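You operate a simulated robot arm through the tools that you are given. There is no shell and no other tool. Be economical: measure what you need, move in short steps, check, and stop when the job is done.

You are at the controls of a simulated robot arm. One attempt, no reset.

JOB
Fit the bag roll on its holder and shut the drawer again.
Fine: the roll lies in the cupboard drawer.

Only the result counts: the job must be done as asked and must still hold three seconds after the hand-in. Knocking over, shifting, dropping, spilling or breaking anything else fails it.

ROBOT AND FRAMES
A 7-joint arm with a two-finger parallel gripper, fixed in place. Base frame: the origin is at the foot of the arm, x ahead of it, y to its left, z up. Units: m, degrees, N and s.
Its first joint turns from -166.0 to 166.0 degrees. Payload 4.4 kg.
Tool frame: the origin (TCP) lies between the finger pads and is the grasp point; the fingertips stand 0.023 m ahead of it; z points along the fingers, y is the line along which they close. Largest opening 0.094 m; finger width 0.038, thickness 0.01; the body of the gripper, 0.054 by 0.096 m, starts 0.039 m behind the TCP.
Orientation is told as [roll, pitch, yaw] about the base's x, y, z axes, in that order, counted from this pose: with the fingers straight down and closing along the base's y, the tool's x points along the base's -x, its y along +y and its z along -z.

CONTROLS
- The arm moves only by the tool move_arm. Its argument "steps" is a list of rows, each an object of numbers (a shift or turn left out is 0, a gripper value left out holds the last): "rx", "ry", "rz": the turn, a rotation vector about the base's x, y, z in degrees; "tx", "ty", "tz": the shift along the base's x, y, z in m; "grip": the opening, from 0 (shut) to 1 (fully open). In form: [{"rx": .., "ry": .., "rz": .., "tx": .., "ty": .., "tz": .., "grip": ..}, ...]. A call has 1 to 12 rows; each row shifts and turns the commanded pose from where the row before left it. Rows are played at 5 a second. More than 0.05 m and 8.6 degrees between two rows, or a gripper value outside its range, and nothing of the call is played. A pose out of reach is approached as far as the arm can. The call stops where the force on the tool passes 40 N (or 10 N more than at its start, if that is more) or the arm is blocked; 0.2 s more then pass. Each finger travels about 0.072 m/s and halts on what it meets, pressing with about 23 N; the grip force reading is that of the motor and also rises with nothing between the fingers. The clock runs only during rows and for 0.2 s after the last one: add rows that do not move to give the fingers time. It gives the time, the measured TCP pose, the force on the tool (base axes), the opening and the grip force at its end, in the units of the frame above (readings bear some noise).
- Cameras (640 x 400 px; columns grow to the right, rows downward): "scene" is fixed at [0.0513, 0.503, 1.3538]; the picture's right is [-0.31, -0.95, 0.00], its down [-0.37, 0.12, -0.92] and it looks along [0.87, -0.28, -0.39] (base axes); focal length 347 px, centre (320, 200). "wrist" rides on the gripper at [-0.039, 0, -0.044] in the tool frame; the picture's right is [0.00, -1.00, 0.00], its down [0.97, 0.00, -0.24] and it looks along [0.24, 0.00, 0.97] (tool axes); focal length 218 px, centre (320, 200).
- camera(camera): a new picture of that camera. No time passes.
- measure_at(camera, pixels): for up to 12 pixels [column, row] of the newest picture of that camera ("zoom" is the newest enlarged one), the place [x, y, z] in the base frame of the surface seen there, good to about 0.002 m. No time passes.
- enlarge(camera, box): a new picture of the part [left, top, right, bottom] of that camera's present view, enlarged. No time passes.
- hand_in(): hands the job in; it is judged then, once.

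Keep the steps short. Do not move on a guess: measure, check each grasp and each placing, and mend mistakes. In all there are 80 turns and 54 pictures (those below and enlarged ones count). Leave the gripper open and the arm clear of the work at the hand-in unless told otherwise, and finish with a single line.

The tools are called after "Request:" by a JSON object that holds its "api" and its "payload". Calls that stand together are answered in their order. move_arm: Moves the arm, as the interface text tells. Its arguments: {"type":"object","properties":{"steps":{"type":"array","items":{"type":"object","properties":{"rx":{"type":"number"},"ry":{"type":"number"},"rz":{"type":"number"},"tx":{"type":"number"},"ty":{"type":"number"},"tz":{"type":"number"},"grip":{"type":"number"}}}}},"required":["steps"]} The other tools are called the same way: camera (camera) takes a picture; measure_at (camera, pixels) gives the place of the surface under pixels of a picture; enlarge (camera, box) takes an enlarged picture of a part of a camera's view; hand_in () hands the job in.

At the start:

```text
time: 0.0
position: [0.6548, 0.4368, 1.1493]
ee_rot: [-0.1, 0.0, -0.1]
ft_force: [0.1, 0.0, 0.6]
grip_width: 0.0944
grasp_force: 0.0
```

scene: 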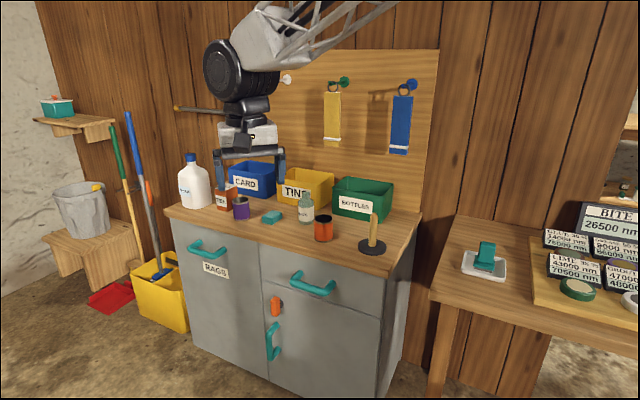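
wrist: 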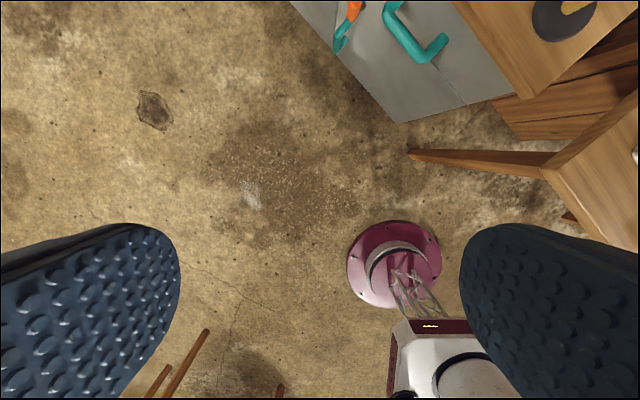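

I'll look closer at the cupboard, its top and the wall first.

Request:
{"api": "enlarge", "payload": {"camera": "scene", "box": [160, 150, 430, 320]}}

Request:
{"api": "enlarge", "payload": {"camera": "scene", "box": [160, 40, 440, 215]}}

Request:
{"api": "measure_at", "payload": {"camera": "scene", "pixels": [[313, 287], [295, 275], [333, 285], [264, 245], [383, 285], [381, 315], [265, 280], [374, 215], [372, 246], [177, 109], [222, 112], [275, 305]]}}

```text
2.35 times, centred on (295, 235) of scene
```

zoom: 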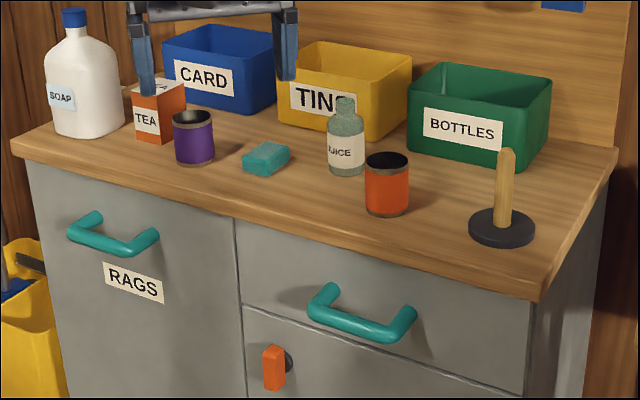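

```text
2.29 times, centred on (300, 128) of scene
```

zoom: 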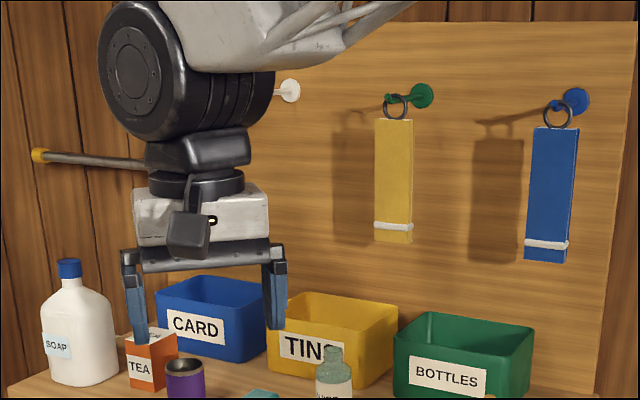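

```text
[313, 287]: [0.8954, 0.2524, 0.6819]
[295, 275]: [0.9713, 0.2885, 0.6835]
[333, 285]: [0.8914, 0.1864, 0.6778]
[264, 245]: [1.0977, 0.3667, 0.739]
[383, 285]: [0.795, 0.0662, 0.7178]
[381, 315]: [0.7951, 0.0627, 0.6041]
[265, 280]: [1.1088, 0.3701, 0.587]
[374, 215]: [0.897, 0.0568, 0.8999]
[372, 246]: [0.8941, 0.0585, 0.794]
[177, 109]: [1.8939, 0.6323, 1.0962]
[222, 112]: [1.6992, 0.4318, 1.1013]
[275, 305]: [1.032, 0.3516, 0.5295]
```

The holder looks like the upright peg at about (0.897, 0.057). The cupboard front faces (-0.71, +0.71). I'll zoom on the drawer handle and on the orange latch before choosing a grasp.

Request:
{"api": "enlarge", "payload": {"camera": "scene", "box": [250, 250, 400, 345]}}

Request:
{"api": "measure_at", "payload": {"camera": "zoom", "pixels": [[195, 150], [270, 182], [350, 170], [270, 172], [270, 190], [190, 107], [345, 150], [105, 235], [125, 215], [105, 200], [270, 80], [270, 100]]}}

```text
4.21 times, centred on (325, 298) of scene
```

zoom: 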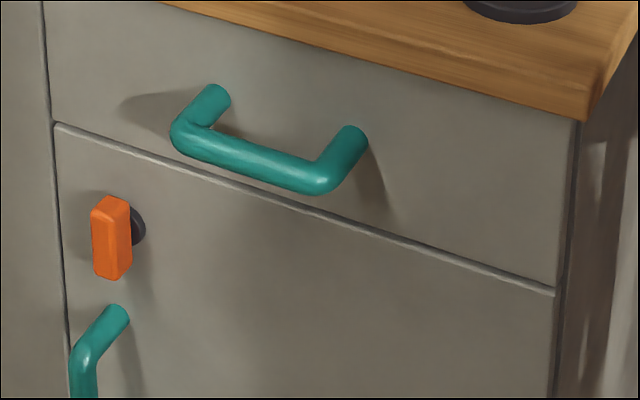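

```text
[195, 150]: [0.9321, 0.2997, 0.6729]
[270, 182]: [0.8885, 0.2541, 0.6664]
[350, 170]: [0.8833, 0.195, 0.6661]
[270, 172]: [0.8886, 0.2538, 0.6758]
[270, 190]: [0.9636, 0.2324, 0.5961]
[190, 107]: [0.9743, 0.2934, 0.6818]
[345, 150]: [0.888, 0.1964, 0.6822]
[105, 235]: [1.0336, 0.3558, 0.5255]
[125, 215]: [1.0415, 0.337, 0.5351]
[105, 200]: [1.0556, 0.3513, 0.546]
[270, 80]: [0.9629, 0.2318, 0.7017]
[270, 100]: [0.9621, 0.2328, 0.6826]
```

The bar is centred at about (0.911, 0.262, 0.672), 0.058 m in front of the drawer face. I'll grip it from the front with the fingers closing vertically. First I'll yaw 45° and lower a little in free space, then tilt.

Request:
{"api": "move_arm", "payload": {"steps": [{"rz": 7.5, "tz": -0.03}, {"rz": 7.5, "tz": -0.03}, {"rz": 7.5, "tz": -0.03}, {"rz": 7.5, "tz": -0.03}, {"rz": 7.5, "tz": -0.03}, {"rz": 7.5, "tz": -0.03, "grip": 0.6}]}}

Request:
{"api": "move_arm", "payload": {"steps": [{"rx": -5.303, "ry": -5.303, "tz": -0.02}, {"rx": -5.303, "ry": -5.303, "tz": -0.02}, {"rx": -5.303, "ry": -5.303, "tz": -0.02}, {"rx": -5.303, "ry": -5.303, "tz": -0.02}, {"rx": -5.303, "ry": -5.303, "tz": -0.02}, {"rx": -5.303, "ry": -5.303, "tz": -0.02}, {"rx": -5.303, "ry": -5.303, "tz": -0.02}, {"rx": -5.303, "ry": -5.303, "tz": -0.02}, {"rx": -5.303, "ry": -5.303, "tz": -0.02}, {"rx": -5.303, "ry": -5.303, "tz": -0.02}]}}

```text
time: 1.4
position: [0.6538, 0.4366, 0.9675]
ee_rot: [0.0, 0.0, 45.1]
ft_force: [-0.1, -0.4, -0.4]
grip_width: 0.0565
grasp_force: 0.0
```

```text
time: 3.6
position: [0.6547, 0.4371, 0.7685]
ee_rot: [-75.0, -0.1, 45.0]
ft_force: [-0.4, 0.5, 0.8]
grip_width: 0.0561
grasp_force: 0.1
```

The pose is reached. Next I go to a point 0.15 m in front of the bar and look.

Request:
{"api": "move_arm", "payload": {"steps": [{"tx": 0.0375, "ty": -0.0173, "tz": -0.024}, {"tx": 0.0375, "ty": -0.0173, "tz": -0.024}, {"tx": 0.0375, "ty": -0.0173, "tz": -0.024}, {"tx": 0.0375, "ty": -0.0173, "tz": -0.024}]}}

Request:
{"api": "camera", "payload": {"camera": "wrist"}}

Request:
{"api": "measure_at", "payload": {"camera": "wrist", "pixels": [[320, 120], [320, 150], [320, 200], [320, 60], [320, 250]]}}

```text
time: 4.6
position: [0.8061, 0.3678, 0.6731]
ee_rot: [-75.0, -0.1, 45.0]
ft_force: [1.2, 0.1, 0.9]
grip_width: 0.0566
grasp_force: 0.0
```

```text
48 pictures are left
```

wrist: 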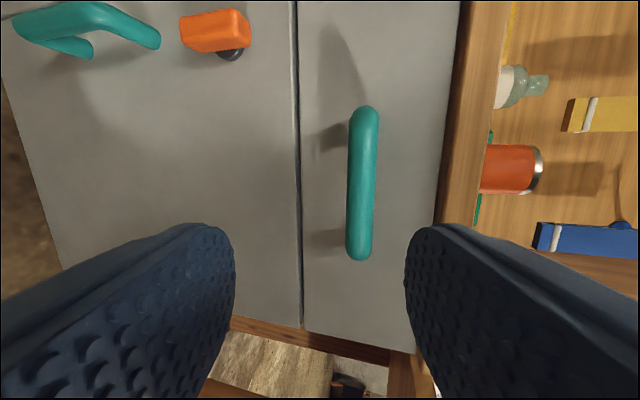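

```text
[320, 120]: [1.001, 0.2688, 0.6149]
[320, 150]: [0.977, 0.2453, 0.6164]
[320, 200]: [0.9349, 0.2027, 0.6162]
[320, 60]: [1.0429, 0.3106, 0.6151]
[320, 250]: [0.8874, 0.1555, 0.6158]
```

I'll measure the bar in this view (column about 362, rows 105–260).

Request:
{"api": "measure_at", "payload": {"camera": "wrist", "pixels": [[364, 115], [362, 180], [360, 250], [352, 180], [373, 180], [445, 150], [460, 150], [470, 100], [520, 80]]}}

```text
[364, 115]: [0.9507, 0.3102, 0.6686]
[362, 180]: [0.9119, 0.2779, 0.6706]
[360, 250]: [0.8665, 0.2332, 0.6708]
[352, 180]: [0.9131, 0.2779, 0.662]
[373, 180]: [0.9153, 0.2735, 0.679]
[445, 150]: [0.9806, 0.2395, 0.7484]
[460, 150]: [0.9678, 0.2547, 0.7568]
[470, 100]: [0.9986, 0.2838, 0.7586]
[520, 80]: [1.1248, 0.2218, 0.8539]
```

The bar is centred at (0.9135, 0.267, 0.670). I'll approach straight and close on it.

Request:
{"api": "move_arm", "payload": {"steps": [{"tx": 0.0268, "ty": -0.0252, "tz": -0.001}, {"tx": 0.0268, "ty": -0.0252, "tz": -0.001}, {"tx": 0.0268, "ty": -0.0252, "tz": -0.001}, {"tx": 0.0268, "ty": -0.0252}, {}, {"grip": 0.0}, {}, {}, {}]}}

```text
time: 6.6
position: [0.9121, 0.2666, 0.6721]
ee_rot: [-75.1, -0.1, 45.0]
ft_force: [-6.4, -8.2, 25.2]
grip_width: 0.0249
grasp_force: 45.5
```

The grip has closed on something 0.025 m wide, which is the bar. I'll ease the vertical load slightly and start pulling outward in small steps.

Request:
{"api": "move_arm", "payload": {"steps": [{"tz": 0.002}, {"tx": -0.01, "ty": 0.01}, {"tx": -0.01, "ty": 0.01}, {"tx": -0.01, "ty": 0.01}, {"tx": -0.01, "ty": 0.01}]}}

Request:
{"api": "camera", "payload": {"camera": "scene"}}

```text
time: 7.8
position: [0.8715, 0.3067, 0.6706]
ee_rot: [-75.0, -0.1, 45.0]
ft_force: [19.4, 18.0, -9.6]
grip_width: 0.0249
grasp_force: 44.9
```

```text
47 pictures are left
```

scene: 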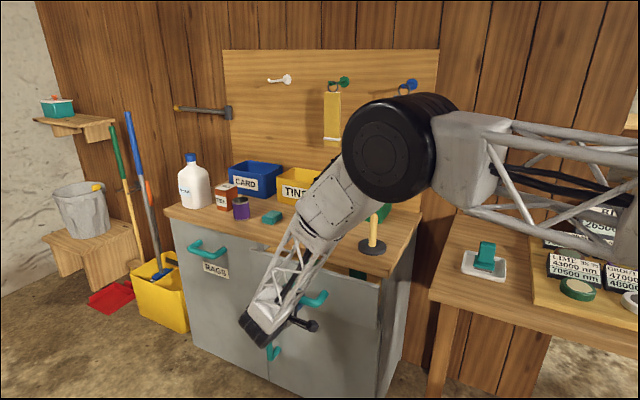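

The drawer follows. I'll keep pulling.

Request:
{"api": "move_arm", "payload": {"steps": [{"tx": -0.012, "ty": 0.014}, {"tx": -0.013, "ty": 0.013}, {"tx": -0.013, "ty": 0.013}, {"tx": -0.013, "ty": 0.013}, {"tx": -0.013, "ty": 0.013}, {"tx": -0.013, "ty": 0.013}, {"tx": -0.013, "ty": 0.013}, {"tx": -0.013, "ty": 0.013}]}}

Request:
{"api": "camera", "payload": {"camera": "scene"}}

```text
time: 9.6
position: [0.7684, 0.4103, 0.6712]
ee_rot: [-75.0, -0.1, 44.9]
ft_force: [-22.8, -25.3, 12.6]
grip_width: 0.0247
grasp_force: 44.8
```

```text
46 pictures are left
```

scene: 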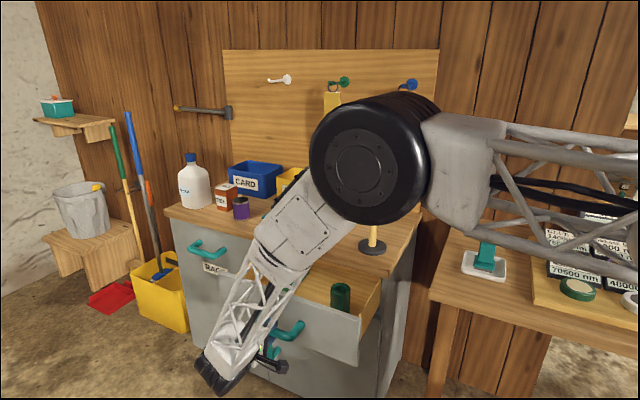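

The roll is visible: a green cylinder standing upright in the drawer at (341, 295). I'll enlarge and measure it.

Request:
{"api": "enlarge", "payload": {"camera": "scene", "box": [290, 210, 410, 330]}}

Request:
{"api": "measure_at", "payload": {"camera": "scene", "pixels": [[341, 286], [332, 295], [341, 298], [350, 296], [341, 310], [320, 290], [372, 248], [383, 246], [362, 246], [373, 230], [375, 285], [373, 222]]}}

```text
3.33 times, centred on (350, 270) of scene
```

zoom: 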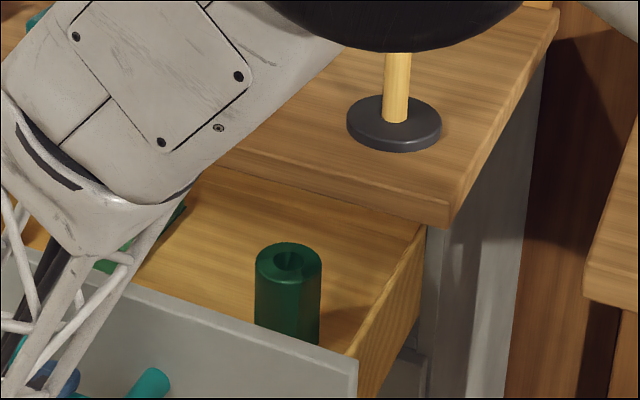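

```text
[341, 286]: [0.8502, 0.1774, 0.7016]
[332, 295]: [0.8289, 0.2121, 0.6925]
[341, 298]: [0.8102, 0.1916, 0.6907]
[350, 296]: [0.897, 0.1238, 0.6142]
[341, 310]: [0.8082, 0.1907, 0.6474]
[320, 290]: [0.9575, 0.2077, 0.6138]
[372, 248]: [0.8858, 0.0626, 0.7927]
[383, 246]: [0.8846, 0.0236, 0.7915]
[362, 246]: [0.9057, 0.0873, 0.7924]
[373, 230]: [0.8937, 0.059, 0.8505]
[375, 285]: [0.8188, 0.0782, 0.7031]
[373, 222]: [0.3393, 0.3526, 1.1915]
```

The drawer still has little clearance between roll and counter edge. I'll pull a bit more, removing my small sideways error.

Request:
{"api": "move_arm", "payload": {"steps": [{"tx": -0.011, "ty": 0.009}, {"tx": -0.01, "ty": 0.01}, {"tx": -0.01, "ty": 0.01}, {"tx": -0.01, "ty": 0.01}, {"tx": -0.01, "ty": 0.01}]}}

```text
time: 10.5
position: [0.7368, 0.441, 0.673]
ee_rot: [-75.1, -0.1, 44.7]
ft_force: [3.8, -9.0, 2.2]
grip_width: 0.0248
grasp_force: 45.2
stopped in row 4: the force on the tool passed its limit (the readings are from after the stop); the commanded pose is now the measured one
```

The drawer has hit its stop at about 0.25 m of travel. I'll release the bar and back out straight.

Request:
{"api": "move_arm", "payload": {"steps": [{"grip": 0.6}, {}, {}, {"tx": -0.02, "ty": 0.02}, {"tx": -0.025, "ty": 0.025}, {"tx": -0.025, "ty": 0.025}]}}

```text
time: 11.9
position: [0.6656, 0.5125, 0.6727]
ee_rot: [-75.1, -0.1, 44.7]
ft_force: [0.4, 0.7, 0.6]
grip_width: 0.0565
grasp_force: 0.1
```

Clear of the handle. Now I'll raise and bring the tool back to vertical.

Request:
{"api": "move_arm", "payload": {"steps": [{"tz": 0.045}, {"tz": 0.045}, {"tz": 0.045}, {"tz": 0.045}, {"tz": 0.045}, {"tz": 0.045}]}}

Request:
{"api": "move_arm", "payload": {"steps": [{"rx": 5.303, "ry": 5.303}, {"rx": 5.303, "ry": 5.303}, {"rx": 5.303, "ry": 5.303}, {"rx": 5.303, "ry": 5.303}, {"rx": 5.303, "ry": 5.303}, {"rx": 5.303, "ry": 5.303}, {"rx": 5.303, "ry": 5.303}, {"rx": 5.303, "ry": 5.303}, {"rx": 5.303, "ry": 5.303}, {"rx": 5.303, "ry": 5.303, "grip": 1.0}]}}

Request:
{"api": "camera", "payload": {"camera": "scene"}}

```text
time: 13.3
position: [0.665, 0.5102, 0.9416]
ee_rot: [-75.1, 0.0, 44.8]
ft_force: [0.2, -0.1, 0.4]
grip_width: 0.0565
grasp_force: 0.0
```

```text
time: 15.5
position: [0.6663, 0.511, 0.9429]
ee_rot: [-0.1, 0.1, 44.9]
ft_force: [0.0, -0.4, -0.5]
grip_width: 0.0939
grasp_force: 0.1
```

```text
44 pictures are left
```

scene: 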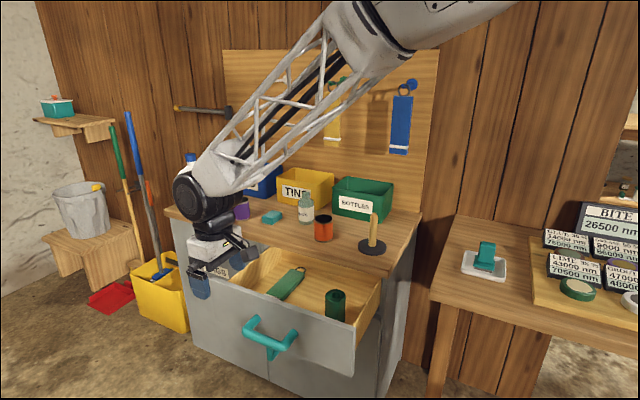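

Drawer is open, with the roll at (335, 304) and a green tag with a ring beside it. I'll enlarge both roll and peg for exact sizes.

Request:
{"api": "enlarge", "payload": {"camera": "scene", "box": [305, 275, 369, 335]}}

Request:
{"api": "measure_at", "payload": {"camera": "zoom", "pixels": [[300, 160], [210, 170], [390, 170], [300, 120], [300, 210], [300, 250], [280, 330], [230, 260], [370, 260], [300, 350]]}}

Request:
{"api": "enlarge", "payload": {"camera": "scene", "box": [345, 205, 401, 261]}}

Request:
{"api": "measure_at", "payload": {"camera": "zoom", "pixels": [[320, 60], [320, 90], [320, 180], [295, 180], [345, 180], [305, 300], [160, 290], [440, 290], [300, 360], [320, 250]]}}

```text
6.67 times, centred on (337, 305) of scene
```

zoom: 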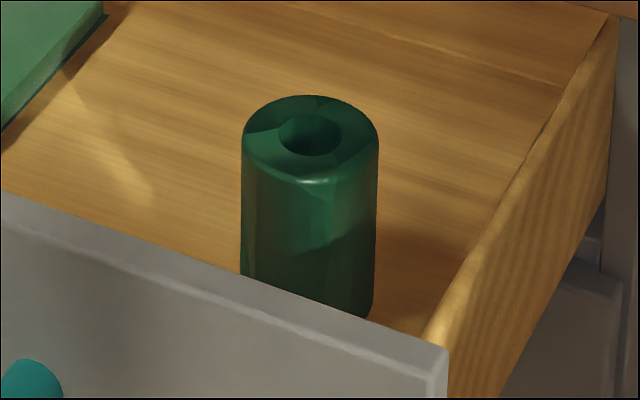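

```text
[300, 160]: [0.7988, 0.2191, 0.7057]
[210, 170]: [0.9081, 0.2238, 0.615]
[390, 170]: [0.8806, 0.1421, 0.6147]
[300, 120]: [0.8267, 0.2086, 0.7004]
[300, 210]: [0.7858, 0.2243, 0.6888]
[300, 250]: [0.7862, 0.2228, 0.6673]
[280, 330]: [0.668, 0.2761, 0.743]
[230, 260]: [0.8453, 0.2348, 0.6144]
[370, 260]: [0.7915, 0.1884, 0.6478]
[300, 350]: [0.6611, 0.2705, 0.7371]
```

```text
7.14 times, centred on (373, 233) of scene
```

zoom: 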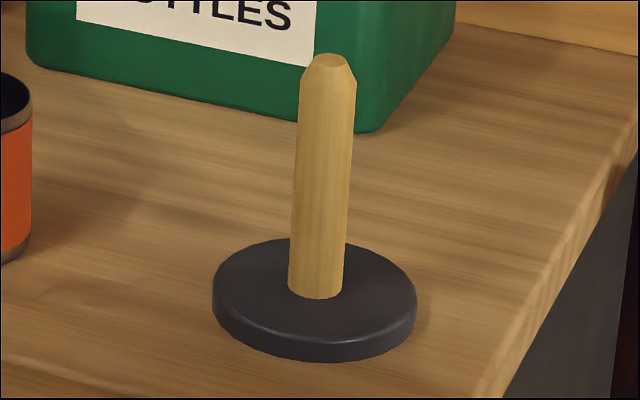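

```text
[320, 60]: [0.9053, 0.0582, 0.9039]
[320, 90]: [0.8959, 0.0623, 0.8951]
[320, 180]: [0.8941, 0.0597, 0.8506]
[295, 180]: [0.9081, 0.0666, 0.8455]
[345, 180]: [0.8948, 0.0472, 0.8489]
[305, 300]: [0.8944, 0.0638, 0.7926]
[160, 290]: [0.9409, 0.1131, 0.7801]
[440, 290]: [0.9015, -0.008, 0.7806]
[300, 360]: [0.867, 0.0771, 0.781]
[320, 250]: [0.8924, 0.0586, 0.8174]
```

Roll: about 0.059 m wide, 0.092 m tall (top z 0.706), and its hole is about 0.027. The peg is about 0.0235 wide at about (0.905, 0.056), with its top at 0.904 and the disc top at 0.792. I'll hover above the roll to measure its centre with the wrist camera.

Request:
{"api": "move_arm", "payload": {"steps": [{"tx": 0.0184, "ty": -0.0373}, {"tx": 0.0184, "ty": -0.0373}, {"tx": 0.0184, "ty": -0.0373}, {"tx": 0.0184, "ty": -0.0373}, {"tx": 0.0184, "ty": -0.0373}, {"tx": 0.0184, "ty": -0.0373}, {"tx": 0.0184, "ty": -0.0373}, {"tx": 0.0184, "ty": -0.0373, "tz": -0.03}, {"tz": -0.04}]}}

Request:
{"api": "camera", "payload": {"camera": "wrist"}}

```text
refused: row 8 steps farther than a row can; nothing moved
```

```text
41 pictures are left
```

wrist: 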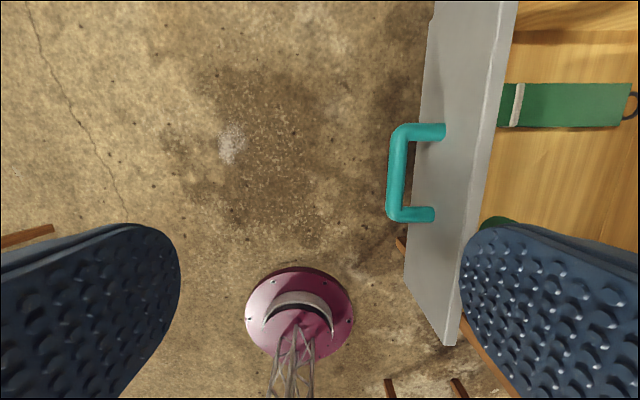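

The row was too long, so I'll split the descent out of it.

Request:
{"api": "move_arm", "payload": {"steps": [{"tx": 0.0184, "ty": -0.0373}, {"tx": 0.0184, "ty": -0.0373}, {"tx": 0.0184, "ty": -0.0373}, {"tx": 0.0184, "ty": -0.0373}, {"tx": 0.0184, "ty": -0.0373}, {"tx": 0.0184, "ty": -0.0373}, {"tx": 0.0184, "ty": -0.0373}, {"tx": 0.0184, "ty": -0.0373}, {"tz": -0.035}, {"tz": -0.035}]}}

Request:
{"api": "camera", "payload": {"camera": "wrist"}}

```text
time: 17.7
position: [0.8138, 0.2139, 0.8722]
ee_rot: [-0.2, 0.1, 44.8]
ft_force: [0.3, 0.0, 0.0]
grip_width: 0.094
grasp_force: 0.0
```

```text
40 pictures are left
```

wrist: 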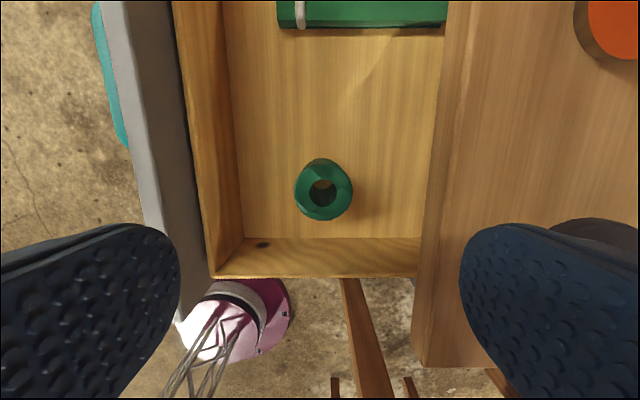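

The roll is right under the hand. I'll enlarge it to find the rim points.

Request:
{"api": "enlarge", "payload": {"camera": "wrist", "box": [275, 145, 371, 235]}}

```text
4.44 times, centred on (323, 190) of wrist
```

zoom: 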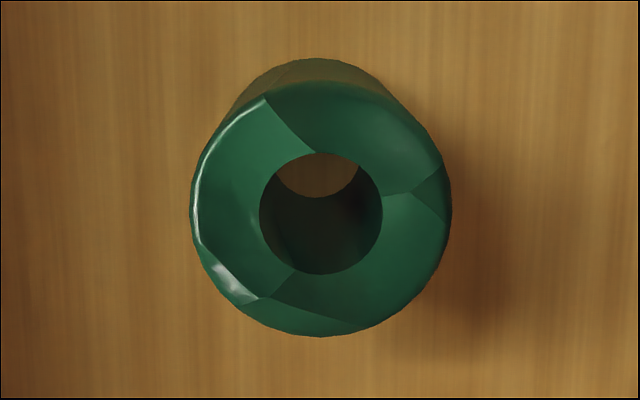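

Request:
{"api": "measure_at", "payload": {"camera": "zoom", "pixels": [[250, 213], [392, 213], [321, 143], [321, 285], [275, 165], [367, 260], [367, 165], [275, 260], [210, 210], [430, 210], [321, 100], [321, 325]]}}

```text
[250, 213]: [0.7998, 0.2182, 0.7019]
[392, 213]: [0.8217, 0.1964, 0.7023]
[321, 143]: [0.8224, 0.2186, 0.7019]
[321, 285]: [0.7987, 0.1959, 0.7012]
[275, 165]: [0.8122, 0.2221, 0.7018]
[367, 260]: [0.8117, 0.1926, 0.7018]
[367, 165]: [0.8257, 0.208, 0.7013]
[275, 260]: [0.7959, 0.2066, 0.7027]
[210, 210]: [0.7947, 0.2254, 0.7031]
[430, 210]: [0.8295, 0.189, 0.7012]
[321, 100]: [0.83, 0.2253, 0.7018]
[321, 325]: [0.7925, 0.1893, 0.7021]
```

The roll centre is (0.811, 0.2073), with the top at 0.702. I'll shift (-0.003, -0.0066) and descend to TCP z of about 0.695. That grips only the upper part, so the palm clears the peg tip when the roll is seated.

Request:
{"api": "move_arm", "payload": {"steps": [{"tx": -0.0028, "ty": -0.0066}, {"tz": -0.04}, {"tz": -0.04}, {"tz": -0.04}, {"tz": -0.035}, {"tz": -0.022}, {}]}}

Request:
{"api": "camera", "payload": {"camera": "wrist"}}

```text
time: 19.3
position: [0.8106, 0.2053, 0.6963]
ee_rot: [-0.2, 0.2, 44.9]
ft_force: [0.2, 0.2, -0.4]
grip_width: 0.0936
grasp_force: 0.0
```

```text
38 pictures are left
```

wrist: 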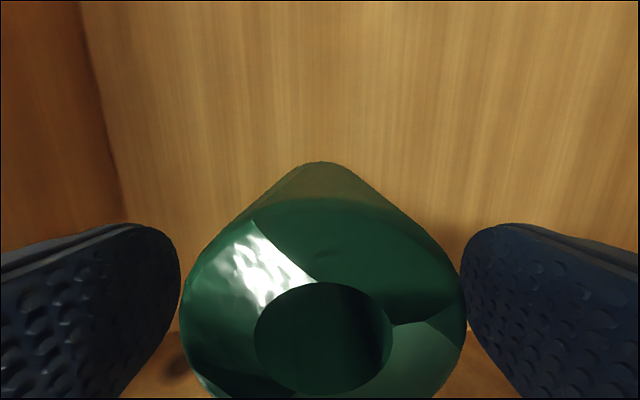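

The roll is centred between the fingers. I'll close on it.

Request:
{"api": "move_arm", "payload": {"steps": [{"grip": 0.5}, {"grip": 0.3}, {"grip": 0.0}, {}, {}]}}

```text
time: 20.5
position: [0.8091, 0.2063, 0.6965]
ee_rot: [-0.1, 0.2, 44.8]
ft_force: [0.1, 0.6, -0.8]
grip_width: 0.0569
grasp_force: 22.7
```

Gripped at 0.057 m. I'll lift straight up.

Request:
{"api": "move_arm", "payload": {"steps": [{"tz": 0.03}, {"tz": 0.04}, {"tz": 0.045}, {"tz": 0.045}, {"tz": 0.045}, {"tz": 0.045}, {"tz": 0.045}, {"tz": 0.045}]}}

Request:
{"api": "camera", "payload": {"camera": "wrist"}}

Request:
{"api": "camera", "payload": {"camera": "scene"}}

```text
time: 22.3
position: [0.8117, 0.2063, 1.0355]
ee_rot: [-0.1, 0.2, 44.7]
ft_force: [-0.4, -0.1, -0.9]
grip_width: 0.0
grasp_force: 23.2
```

```text
37 pictures are left
```

wrist: 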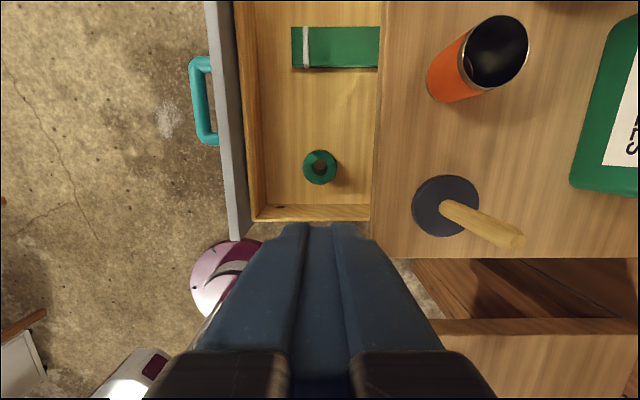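

```text
36 pictures are left
```

scene: 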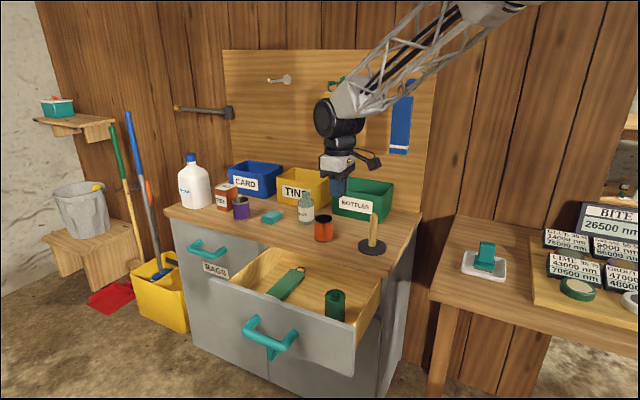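

The roll slipped out, since the grip was too near the rounded rim, but it still stands upright in place. I'll reopen, go down to hover, re-measure, and then grip deeper.

Request:
{"api": "move_arm", "payload": {"steps": [{"grip": 1.0}, {"tz": -0.04}, {"tz": -0.04}, {"tz": -0.04}, {"tz": -0.04}, {}]}}

Request:
{"api": "enlarge", "payload": {"camera": "wrist", "box": [275, 145, 371, 235]}}

Request:
{"api": "measure_at", "payload": {"camera": "zoom", "pixels": [[250, 213], [392, 213], [321, 143], [321, 285], [275, 165], [367, 260], [367, 165], [275, 260]]}}

```text
time: 23.7
position: [0.8094, 0.2062, 0.8756]
ee_rot: [-0.1, 0.3, 44.8]
ft_force: [-0.2, 0.0, 0.9]
grip_width: 0.0942
grasp_force: 0.0
```

```text
4.44 times, centred on (323, 190) of wrist
```

zoom: 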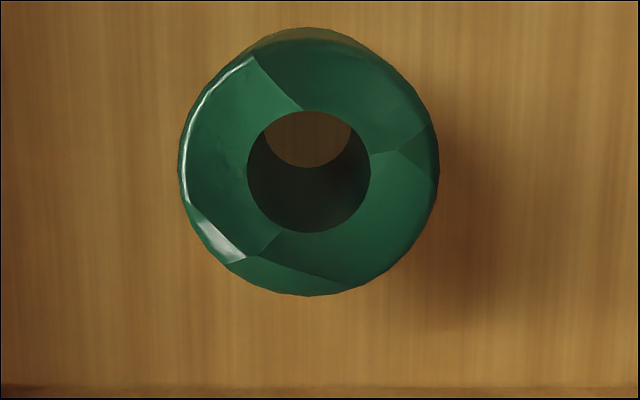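

```text
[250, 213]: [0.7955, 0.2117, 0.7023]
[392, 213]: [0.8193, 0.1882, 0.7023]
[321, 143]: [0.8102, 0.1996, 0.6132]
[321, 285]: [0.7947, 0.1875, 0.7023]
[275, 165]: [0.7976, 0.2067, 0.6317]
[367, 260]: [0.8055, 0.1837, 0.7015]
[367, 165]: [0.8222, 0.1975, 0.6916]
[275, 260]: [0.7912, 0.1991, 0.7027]
```

Hole centre in this zoom is at about (309, 171), so I'll measure points symmetric about it.

Request:
{"api": "measure_at", "payload": {"camera": "zoom", "pixels": [[238, 171], [380, 171], [309, 100], [309, 243], [195, 163], [425, 163], [309, 45], [309, 285]]}}

```text
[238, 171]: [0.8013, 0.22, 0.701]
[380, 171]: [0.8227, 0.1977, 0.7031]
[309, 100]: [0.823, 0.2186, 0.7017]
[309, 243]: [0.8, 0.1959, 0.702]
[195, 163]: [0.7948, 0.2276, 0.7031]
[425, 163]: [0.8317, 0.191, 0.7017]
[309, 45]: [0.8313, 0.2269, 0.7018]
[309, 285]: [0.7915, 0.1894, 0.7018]
```

The centre is (0.812, 0.208). I'll correct by (+0.0018, +0.002), descend to z of about 0.672, and close there.

Request:
{"api": "move_arm", "payload": {"steps": [{"tx": 0.0018, "ty": 0.002}, {"tz": -0.045}, {"tz": -0.045}, {"tz": -0.045}, {"tz": -0.04}, {"tz": -0.028}, {}, {"grip": 0.5}, {"grip": 0.0}, {}, {}]}}

Request:
{"api": "move_arm", "payload": {"steps": [{"tz": 0.005}, {"tz": 0.01}, {"tz": 0.015}, {}]}}

Request:
{"api": "camera", "payload": {"camera": "wrist"}}

```text
time: 26.1
position: [0.8133, 0.2088, 0.6742]
ee_rot: [-0.2, 0.1, 44.8]
ft_force: [-0.2, -0.3, -0.5]
grip_width: 0.0571
grasp_force: 22.9
```

```text
time: 27.1
position: [0.8126, 0.209, 0.7022]
ee_rot: [-0.1, 0.2, 44.7]
ft_force: [0.3, -0.4, -2.1]
grip_width: 0.057
grasp_force: 22.3
```

```text
34 pictures are left
```

wrist: 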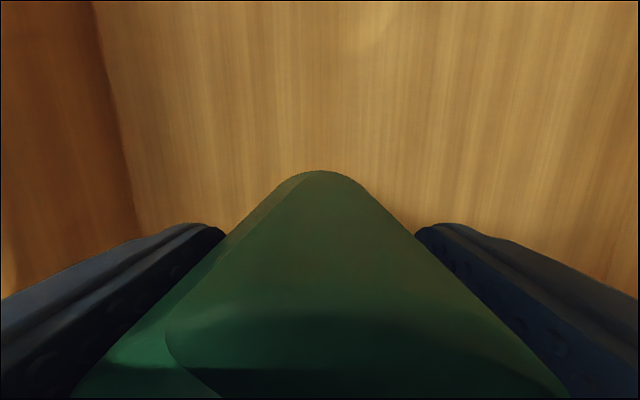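

The roll hangs in the gripper (2 N). I'll lift gently.

Request:
{"api": "move_arm", "payload": {"steps": [{"tz": 0.02}, {"tz": 0.027}, {"tz": 0.027}, {"tz": 0.027}, {"tz": 0.027}, {"tz": 0.027}, {"tz": 0.027}, {"tz": 0.027}, {"tz": 0.027}, {"tz": 0.027}, {"tz": 0.027}, {"tz": 0.02}]}}

Request:
{"api": "camera", "payload": {"camera": "scene"}}

```text
time: 29.7
position: [0.8126, 0.2096, 1.0135]
ee_rot: [-0.2, 0.2, 44.8]
ft_force: [0.3, 0.3, -1.6]
grip_width: 0.0571
grasp_force: 22.7
```

```text
33 pictures are left
```

scene: 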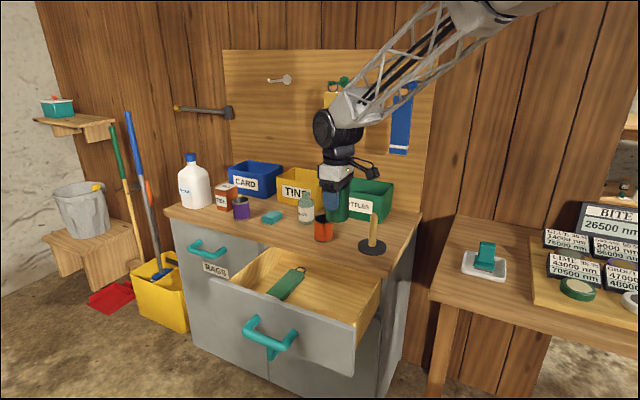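

The roll is held upright and clear. I'll measure the peg top precisely with both cameras.

Request:
{"api": "camera", "payload": {"camera": "wrist"}}

Request:
{"api": "enlarge", "payload": {"camera": "scene", "box": [358, 205, 388, 225]}}

Request:
{"api": "measure_at", "payload": {"camera": "scene", "pixels": [[373, 225], [373, 230], [373, 235], [370.5, 230], [376.5, 230], [373, 240], [360, 248], [386, 250], [373, 255], [374, 241], [365, 241], [381, 242]]}}

```text
32 pictures are left
```

wrist: 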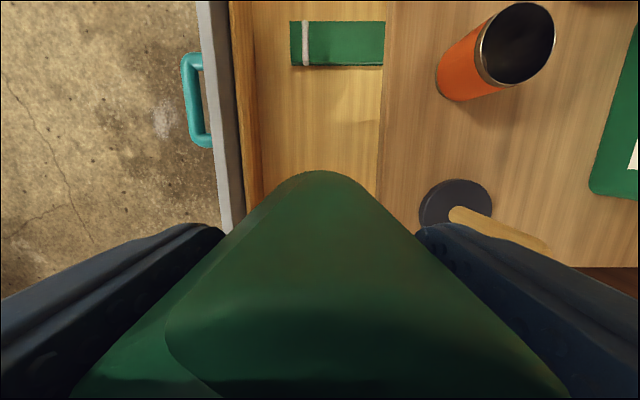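

```text
16.00 times, centred on (373, 215) of scene
```

zoom: 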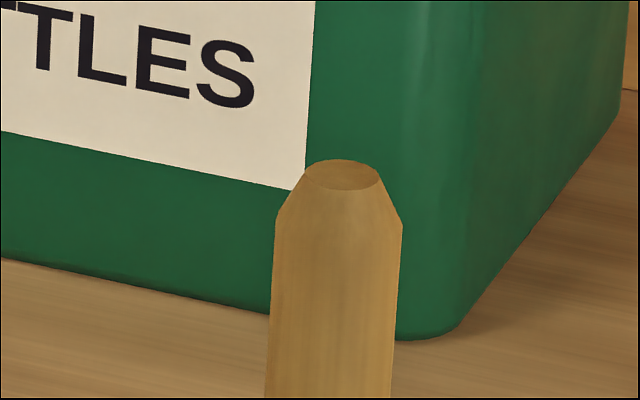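

```text
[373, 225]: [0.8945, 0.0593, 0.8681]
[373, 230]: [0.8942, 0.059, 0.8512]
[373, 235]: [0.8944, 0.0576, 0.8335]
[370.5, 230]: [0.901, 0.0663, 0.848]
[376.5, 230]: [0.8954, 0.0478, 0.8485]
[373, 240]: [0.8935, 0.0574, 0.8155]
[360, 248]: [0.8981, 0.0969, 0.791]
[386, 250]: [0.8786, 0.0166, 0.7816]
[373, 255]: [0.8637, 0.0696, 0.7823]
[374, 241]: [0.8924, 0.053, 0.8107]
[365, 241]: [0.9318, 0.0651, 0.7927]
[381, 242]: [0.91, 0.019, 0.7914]
```

Request:
{"api": "measure_at", "payload": {"camera": "zoom", "pixels": [[342, 176], [325, 176], [360, 176], [342, 170], [342, 183], [318, 176], [366, 176], [338, 280], [290, 280], [385, 280]]}}

Request:
{"api": "measure_at", "payload": {"camera": "wrist", "pixels": [[465, 182], [430, 200], [480, 190], [440, 185], [423, 215]]}}

```text
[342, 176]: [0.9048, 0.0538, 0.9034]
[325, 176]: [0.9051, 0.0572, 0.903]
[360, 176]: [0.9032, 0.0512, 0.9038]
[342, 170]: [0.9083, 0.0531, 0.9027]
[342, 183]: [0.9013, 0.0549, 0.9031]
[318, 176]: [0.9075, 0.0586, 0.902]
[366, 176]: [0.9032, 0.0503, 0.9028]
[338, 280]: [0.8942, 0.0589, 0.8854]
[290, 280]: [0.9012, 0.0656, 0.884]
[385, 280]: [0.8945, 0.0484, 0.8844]
```

```text
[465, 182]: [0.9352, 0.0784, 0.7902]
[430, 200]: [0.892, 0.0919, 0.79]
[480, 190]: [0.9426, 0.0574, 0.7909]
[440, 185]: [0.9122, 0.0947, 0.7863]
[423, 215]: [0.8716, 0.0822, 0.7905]
```

The peg top centre is (0.9048, 0.054, 0.903). The roll sits about 1 mm off the TCP, so the target TCP is (0.9058, 0.055). I'll travel over at z 1.01, with the roll bottom 5 cm above the peg tip.

Request:
{"api": "move_arm", "payload": {"steps": [{"tx": 0.0186, "ty": -0.0308}, {"tx": 0.0186, "ty": -0.0308}, {"tx": 0.0186, "ty": -0.0308}, {"tx": 0.0186, "ty": -0.0308}, {"tx": 0.0186, "ty": -0.0308}, {}]}}

Request:
{"api": "enlarge", "payload": {"camera": "scene", "box": [335, 145, 415, 255]}}

```text
time: 31.1
position: [0.9055, 0.0543, 1.0123]
ee_rot: [-0.1, 0.3, 44.8]
ft_force: [0.1, 0.1, -1.5]
grip_width: 0.0567
grasp_force: 23.1
```

```text
3.64 times, centred on (375, 200) of scene
```

zoom: 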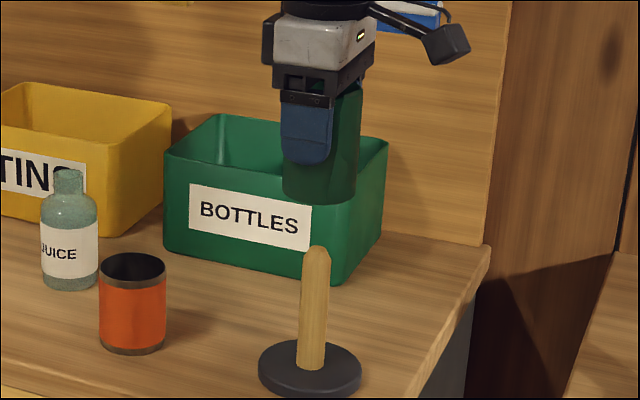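

Aligned laterally. Before descending I'll check the clearance to the green bin behind, and the roll's lower rim.

Request:
{"api": "measure_at", "payload": {"camera": "zoom", "pixels": [[200, 168], [250, 190], [340, 220], [165, 155], [350, 210], [385, 150], [320, 195], [295, 190], [345, 190], [320, 185], [320, 130], [340, 130]]}}

```text
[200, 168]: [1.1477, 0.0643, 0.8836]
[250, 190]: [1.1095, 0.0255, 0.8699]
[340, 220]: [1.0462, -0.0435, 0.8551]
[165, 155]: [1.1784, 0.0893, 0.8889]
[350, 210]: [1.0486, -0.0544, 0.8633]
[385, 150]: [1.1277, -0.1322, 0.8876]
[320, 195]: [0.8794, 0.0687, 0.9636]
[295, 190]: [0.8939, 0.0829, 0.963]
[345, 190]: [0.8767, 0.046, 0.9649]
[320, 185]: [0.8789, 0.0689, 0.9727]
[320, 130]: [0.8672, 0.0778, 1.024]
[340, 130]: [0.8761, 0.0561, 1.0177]
```

The bin is 12 cm farther back, and the roll centre comes out at (0.904, 0.0555), which agrees with the peg. I'll descend slowly onto the peg.

Request:
{"api": "move_arm", "payload": {"steps": [{"tz": -0.02}, {"tz": -0.02}, {"tz": -0.008}, {"tz": -0.008}, {"tz": -0.008}, {"tz": -0.008}, {"tz": -0.008}]}}

Request:
{"api": "enlarge", "payload": {"camera": "scene", "box": [335, 145, 415, 255]}}

```text
time: 32.7
position: [0.9055, 0.054, 0.9318]
ee_rot: [-0.1, 0.2, 44.8]
ft_force: [-5.1, -8.0, -0.8]
grip_width: 0.057
grasp_force: 22.8
```

```text
3.64 times, centred on (375, 200) of scene
```

zoom: 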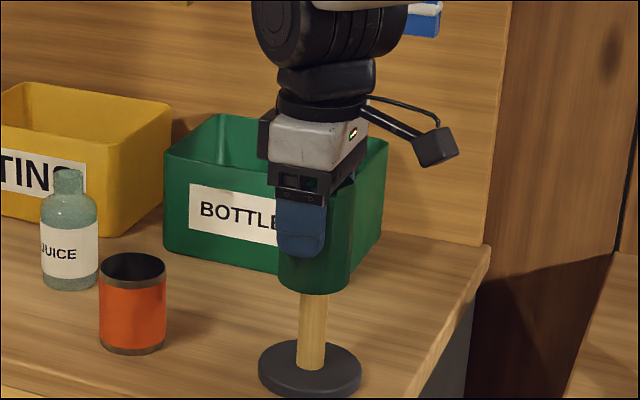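

The roll is threaded about 3 cm onto the peg, with a sideways load of (-5, -8) N. I'll ease 1 mm that way and continue down.

Request:
{"api": "move_arm", "payload": {"steps": [{"tx": -0.0006, "ty": -0.001}, {"tz": -0.008}, {"tz": -0.008}, {}]}}

```text
time: 33.7
position: [0.9059, 0.0546, 0.9172]
ee_rot: [-0.1, 0.3, 44.9]
ft_force: [0.3, 0.0, -1.8]
grip_width: 0.0571
grasp_force: 23.2
```

The load is gone. I'll continue down to TCP z of about 0.875, where the palm stays just above the peg tip.

Request:
{"api": "move_arm", "payload": {"steps": [{"tz": -0.008}, {"tz": -0.008}, {"tz": -0.008}, {"tz": -0.008}, {"tz": -0.008}, {}]}}

Request:
{"api": "enlarge", "payload": {"camera": "scene", "box": [335, 145, 415, 255]}}

```text
time: 35.1
position: [0.9052, 0.0534, 0.8776]
ee_rot: [-0.1, 0.2, 44.9]
ft_force: [-0.2, 0.0, -1.9]
grip_width: 0.0569
grasp_force: 23.0
```

```text
3.64 times, centred on (375, 200) of scene
```

zoom: 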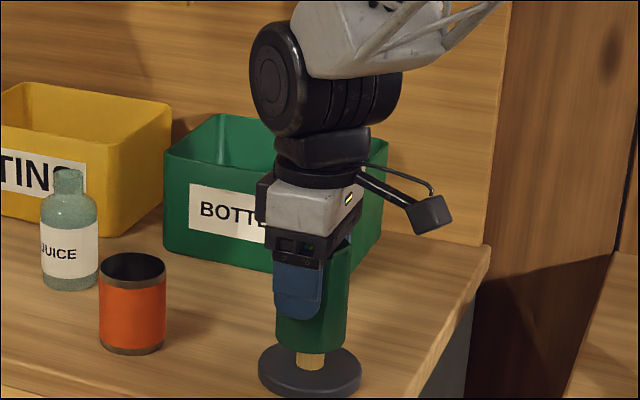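

The roll is guided on the peg about 2.5 cm above the disc. I'll lower 4 mm more and open gradually so it slides down the peg.

Request:
{"api": "move_arm", "payload": {"steps": [{"tz": -0.004}, {"grip": 0.6}, {"grip": 0.615}, {"grip": 0.63}, {"grip": 0.65}, {"grip": 0.7}, {}, {}]}}

Request:
{"api": "enlarge", "payload": {"camera": "scene", "box": [335, 145, 415, 255]}}

```text
time: 36.9
position: [0.906, 0.0545, 0.8742]
ee_rot: [-0.2, 0.2, 44.8]
ft_force: [0.0, 0.1, 0.3]
grip_width: 0.0657
grasp_force: 0.0
```

```text
3.64 times, centred on (375, 200) of scene
```

zoom: 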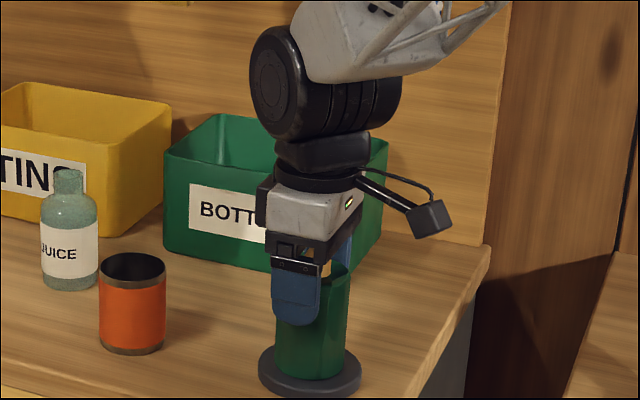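

The roll has slid down onto the disc. I'll open wider, rise straight up, and check.

Request:
{"api": "move_arm", "payload": {"steps": [{"grip": 0.9}, {}, {"tz": 0.02}, {"tz": 0.04}, {"tz": 0.045}, {"tz": 0.045}]}}

Request:
{"api": "enlarge", "payload": {"camera": "scene", "box": [335, 195, 415, 265]}}

Request:
{"api": "measure_at", "payload": {"camera": "zoom", "pixels": [[310, 170], [310, 190], [310, 300], [310, 335]]}}

```text
time: 38.3
position: [0.9054, 0.0541, 1.0224]
ee_rot: [-0.2, 0.2, 44.9]
ft_force: [-0.2, -0.8, -0.6]
grip_width: 0.0846
grasp_force: 0.1
```

```text
5.71 times, centred on (375, 230) of scene
```

zoom: 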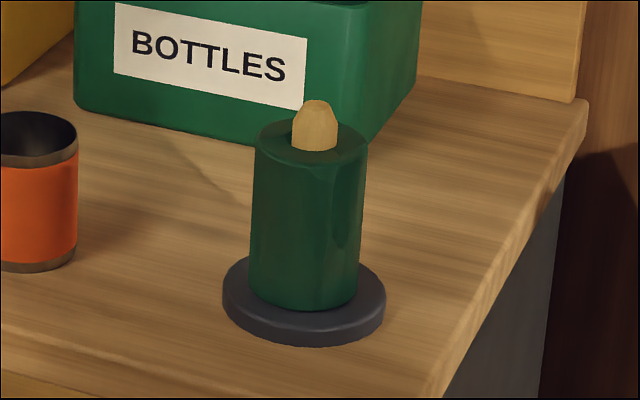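

```text
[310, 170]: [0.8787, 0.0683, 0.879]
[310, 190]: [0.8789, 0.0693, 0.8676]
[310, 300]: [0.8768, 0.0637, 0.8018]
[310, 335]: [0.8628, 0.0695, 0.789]
```

The roll sits on the disc with the peg tip through the top. Now I'll close the drawer by going back in front of the handle, high and clear, and tilting the tool again.

Request:
{"api": "move_arm", "payload": {"steps": [{"tx": -0.02, "ty": 0.038}, {"tx": -0.02, "ty": 0.038}, {"tx": -0.02, "ty": 0.038}, {"tx": -0.02, "ty": 0.038}, {"tx": -0.02, "ty": 0.038}, {"tx": -0.02, "ty": 0.038}, {"tx": -0.02, "ty": 0.038}, {"tx": -0.02, "ty": 0.038}, {"tx": -0.02, "ty": 0.038}, {"tx": -0.02, "ty": 0.038}, {"tx": -0.02, "ty": 0.038}, {"tx": -0.02, "ty": 0.038}]}}

Request:
{"api": "move_arm", "payload": {"steps": [{"rx": -5.303, "ry": -5.303}, {"rx": -5.303, "ry": -5.303}, {"rx": -5.303, "ry": -5.303}, {"rx": -5.303, "ry": -5.303}, {"rx": -5.303, "ry": -5.303}, {"rx": -5.303, "ry": -5.303}, {"rx": -5.303, "ry": -5.303}, {"rx": -5.303, "ry": -5.303}, {"rx": -5.303, "ry": -5.303}, {"rx": -5.303, "ry": -5.303, "grip": 0.6}]}}

```text
time: 40.9
position: [0.6659, 0.5095, 1.0233]
ee_rot: [-0.1, 0.2, 44.7]
ft_force: [0.2, 1.0, -0.4]
grip_width: 0.0847
grasp_force: 0.1
```

```text
time: 43.1
position: [0.6662, 0.5102, 1.024]
ee_rot: [-75.2, -0.1, 44.8]
ft_force: [0.4, 0.4, 0.0]
grip_width: 0.0562
grasp_force: 0.1
```

Now straight down in front of the handle (bar about 0.1 m ahead), then a look.

Request:
{"api": "move_arm", "payload": {"steps": [{"tz": -0.044}, {"tz": -0.044}, {"tz": -0.044}, {"tz": -0.044}, {"tz": -0.044}, {"tz": -0.044}, {"tz": -0.044}, {"tz": -0.044}]}}

Request:
{"api": "camera", "payload": {"camera": "wrist"}}

```text
time: 44.9
position: [0.6645, 0.5098, 0.6722]
ee_rot: [-75.1, -0.2, 44.7]
ft_force: [0.0, -0.2, 0.6]
grip_width: 0.0568
grasp_force: 0.1
```

```text
25 pictures are left
```

wrist: 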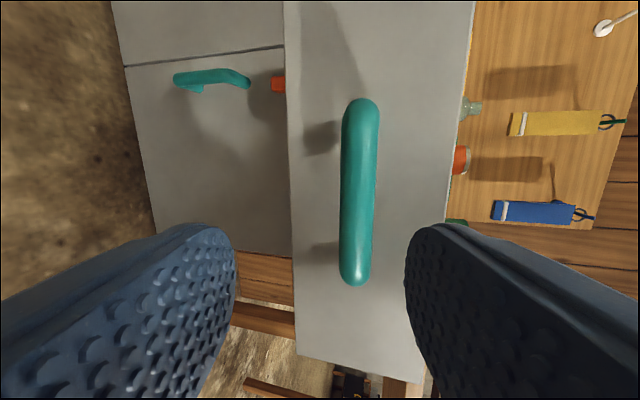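

The bar is between the fingers' planes. I'll advance to where I released it and grip it.

Request:
{"api": "move_arm", "payload": {"steps": [{"tx": 0.024, "ty": -0.023}, {"tx": 0.024, "ty": -0.023}, {"tx": 0.0235, "ty": -0.0235}, {}, {"grip": 0.0}, {}, {}, {}]}}

```text
time: 46.6
position: [0.7378, 0.4407, 0.6739]
ee_rot: [-75.2, -0.2, 44.7]
ft_force: [-3.0, -5.0, 4.7]
grip_width: 0.0247
grasp_force: 44.8
stopped in row 8: the force on the tool passed its limit (the readings are from after the stop); the commanded pose is now the measured one
```

The bar is gripped. Now I'll push in along (+0.71, -0.71).

Request:
{"api": "move_arm", "payload": {"steps": [{"tx": 0.008, "ty": -0.008}, {"tx": 0.013, "ty": -0.013}, {"tx": 0.013, "ty": -0.013}, {"tx": 0.013, "ty": -0.013}, {"tx": 0.013, "ty": -0.013}, {"tx": 0.013, "ty": -0.013}]}}

```text
time: 48.0
position: [0.8091, 0.3677, 0.6737]
ee_rot: [-75.1, -0.4, 44.7]
ft_force: [-14.4, -13.2, 22.0]
grip_width: 0.0251
grasp_force: 45.4
```

Request:
{"api": "move_arm", "payload": {"steps": [{"tx": 0.0125, "ty": -0.0135, "tz": 0.001}, {"tx": 0.0125, "ty": -0.0135}, {"tx": 0.013, "ty": -0.013}, {"tx": 0.013, "ty": -0.013}, {"tx": 0.013, "ty": -0.013}, {"tx": 0.013, "ty": -0.013}]}}

```text
time: 49.2
position: [0.8694, 0.308, 0.6732]
ee_rot: [-75.1, -0.2, 44.9]
ft_force: [7.0, 7.5, -8.7]
grip_width: 0.0246
grasp_force: 45.5
stopped in row 5: the force on the tool passed its limit (the readings are from after the stop); the commanded pose is now the measured one
```

Stopped about 6 cm short of closed. I'll look before pushing further.

Request:
{"api": "camera", "payload": {"camera": "scene"}}

Request:
{"api": "move_arm", "payload": {"steps": [{}]}}

```text
24 pictures are left
```

scene: 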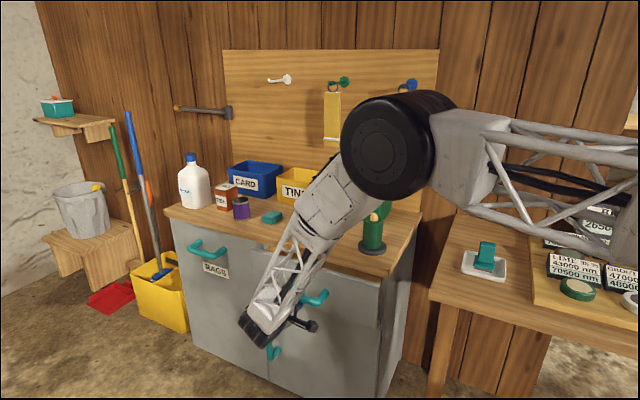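

```text
time: 49.6
position: [0.8702, 0.3075, 0.6727]
ee_rot: [-75.1, -0.1, 44.9]
ft_force: [8.5, 8.2, -10.1]
grip_width: 0.0246
grasp_force: 44.6
```

Request:
{"api": "measure_at", "payload": {"camera": "scene", "pixels": [[390, 190], [370, 185], [350, 205], [325, 240], [374, 250], [384, 208], [374, 235]]}}

Request:
{"api": "move_arm", "payload": {"steps": [{"tx": 0.004, "ty": -0.004}, {"tx": 0.004, "ty": -0.004}, {"tx": 0.004, "ty": -0.004}]}}

```text
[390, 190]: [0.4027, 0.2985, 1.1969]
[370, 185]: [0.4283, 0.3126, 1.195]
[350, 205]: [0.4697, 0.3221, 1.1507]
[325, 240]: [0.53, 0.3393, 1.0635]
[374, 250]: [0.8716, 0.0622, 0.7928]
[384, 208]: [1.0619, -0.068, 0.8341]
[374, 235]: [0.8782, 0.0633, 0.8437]
```

```text
time: 50.4
position: [0.881, 0.2963, 0.6721]
ee_rot: [-75.0, -0.2, 44.8]
ft_force: [11.2, 13.7, -19.1]
grip_width: 0.0245
grasp_force: 45.4
```

The arm is far from the roll, and the drawer still moves freely with only a small misalignment load. I'll trim that and continue slowly.

Request:
{"api": "move_arm", "payload": {"steps": [{"tx": 0.005, "ty": -0.004, "tz": -0.001}, {"tx": 0.005, "ty": -0.005}, {"tx": 0.005, "ty": -0.005}, {"tx": 0.005, "ty": -0.005}, {"tx": 0.005, "ty": -0.005}]}}

```text
time: 51.6
position: [0.9075, 0.2718, 0.6727]
ee_rot: [-75.0, -0.2, 44.8]
ft_force: [-16.0, -14.8, 13.7]
grip_width: 0.0246
grasp_force: 45.0
```

Request:
{"api": "move_arm", "payload": {"steps": [{"tx": 0.002, "ty": -0.003}, {"tx": 0.0025, "ty": -0.0025}, {"tx": 0.002, "ty": -0.002}, {"tx": 0.002, "ty": -0.002}]}}

Request:
{"api": "enlarge", "payload": {"camera": "scene", "box": [250, 230, 420, 340]}}

```text
time: 52.3
position: [0.9107, 0.2676, 0.6714]
ee_rot: [-74.9, -0.3, 45.0]
ft_force: [-12.1, 11.3, 4.6]
grip_width: 0.0247
grasp_force: 44.7
stopped in row 3: the force on the tool passed its limit (the readings are from after the stop); the commanded pose is now the measured one
```

```text
3.64 times, centred on (335, 285) of scene
```

zoom: 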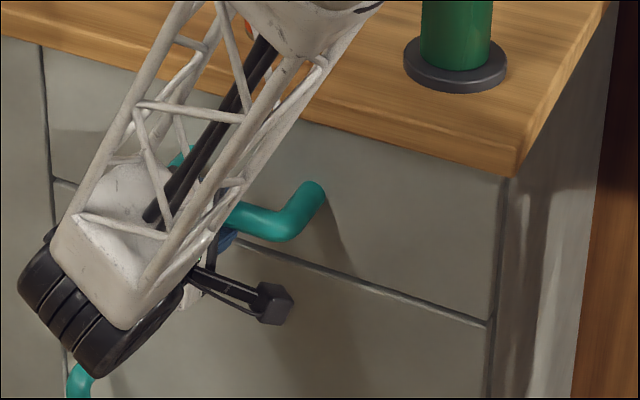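

The drawer is against its closed stop and looks flush. I'll release and back out straight.

Request:
{"api": "move_arm", "payload": {"steps": [{"grip": 0.6}, {}, {}, {"tx": -0.02, "ty": 0.02}, {"tx": -0.03, "ty": 0.03}, {"tx": -0.03, "ty": 0.03}, {"tx": -0.03, "ty": 0.03}, {"tx": -0.03, "ty": 0.03}]}}

Request:
{"api": "move_arm", "payload": {"steps": [{"tx": -0.02, "ty": 0.02, "tz": 0.035}, {"tx": -0.02, "ty": 0.02, "tz": 0.035}, {"tz": 0.045}, {"tz": 0.045}, {"tz": 0.045}, {"tz": 0.045}, {"tz": 0.045, "grip": 1.0}, {"tz": 0.045}]}}

Request:
{"api": "camera", "payload": {"camera": "scene"}}

```text
time: 54.1
position: [0.7697, 0.4058, 0.6706]
ee_rot: [-75.0, -0.2, 44.9]
ft_force: [0.5, 0.7, 0.3]
grip_width: 0.0562
grasp_force: 0.0
```

```text
time: 55.9
position: [0.7304, 0.4477, 1.0137]
ee_rot: [-75.2, -0.2, 45.0]
ft_force: [0.6, 0.0, -0.5]
grip_width: 0.0939
grasp_force: 0.0
```

```text
22 pictures are left
```

scene: 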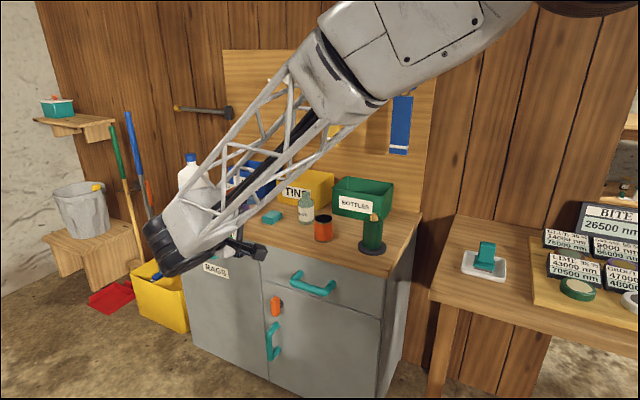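

I'll check that the drawer is flush with the lower door and the roll still in place.

Request:
{"api": "enlarge", "payload": {"camera": "scene", "box": [255, 200, 415, 340]}}

Request:
{"api": "measure_at", "payload": {"camera": "scene", "pixels": [[270, 270], [350, 280], [370, 305], [350, 330], [300, 320], [373, 220], [373, 240]]}}

```text
2.86 times, centred on (335, 270) of scene
```

zoom: 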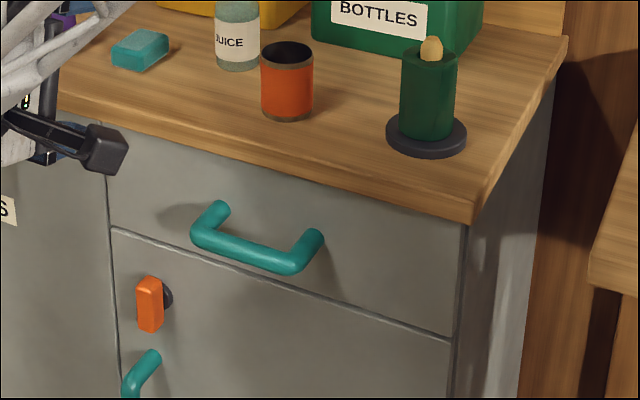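

```text
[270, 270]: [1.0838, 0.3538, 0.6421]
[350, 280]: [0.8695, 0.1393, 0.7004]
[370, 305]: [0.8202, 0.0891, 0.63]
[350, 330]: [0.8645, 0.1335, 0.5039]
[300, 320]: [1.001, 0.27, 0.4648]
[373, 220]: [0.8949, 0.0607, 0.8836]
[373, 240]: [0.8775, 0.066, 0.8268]
```

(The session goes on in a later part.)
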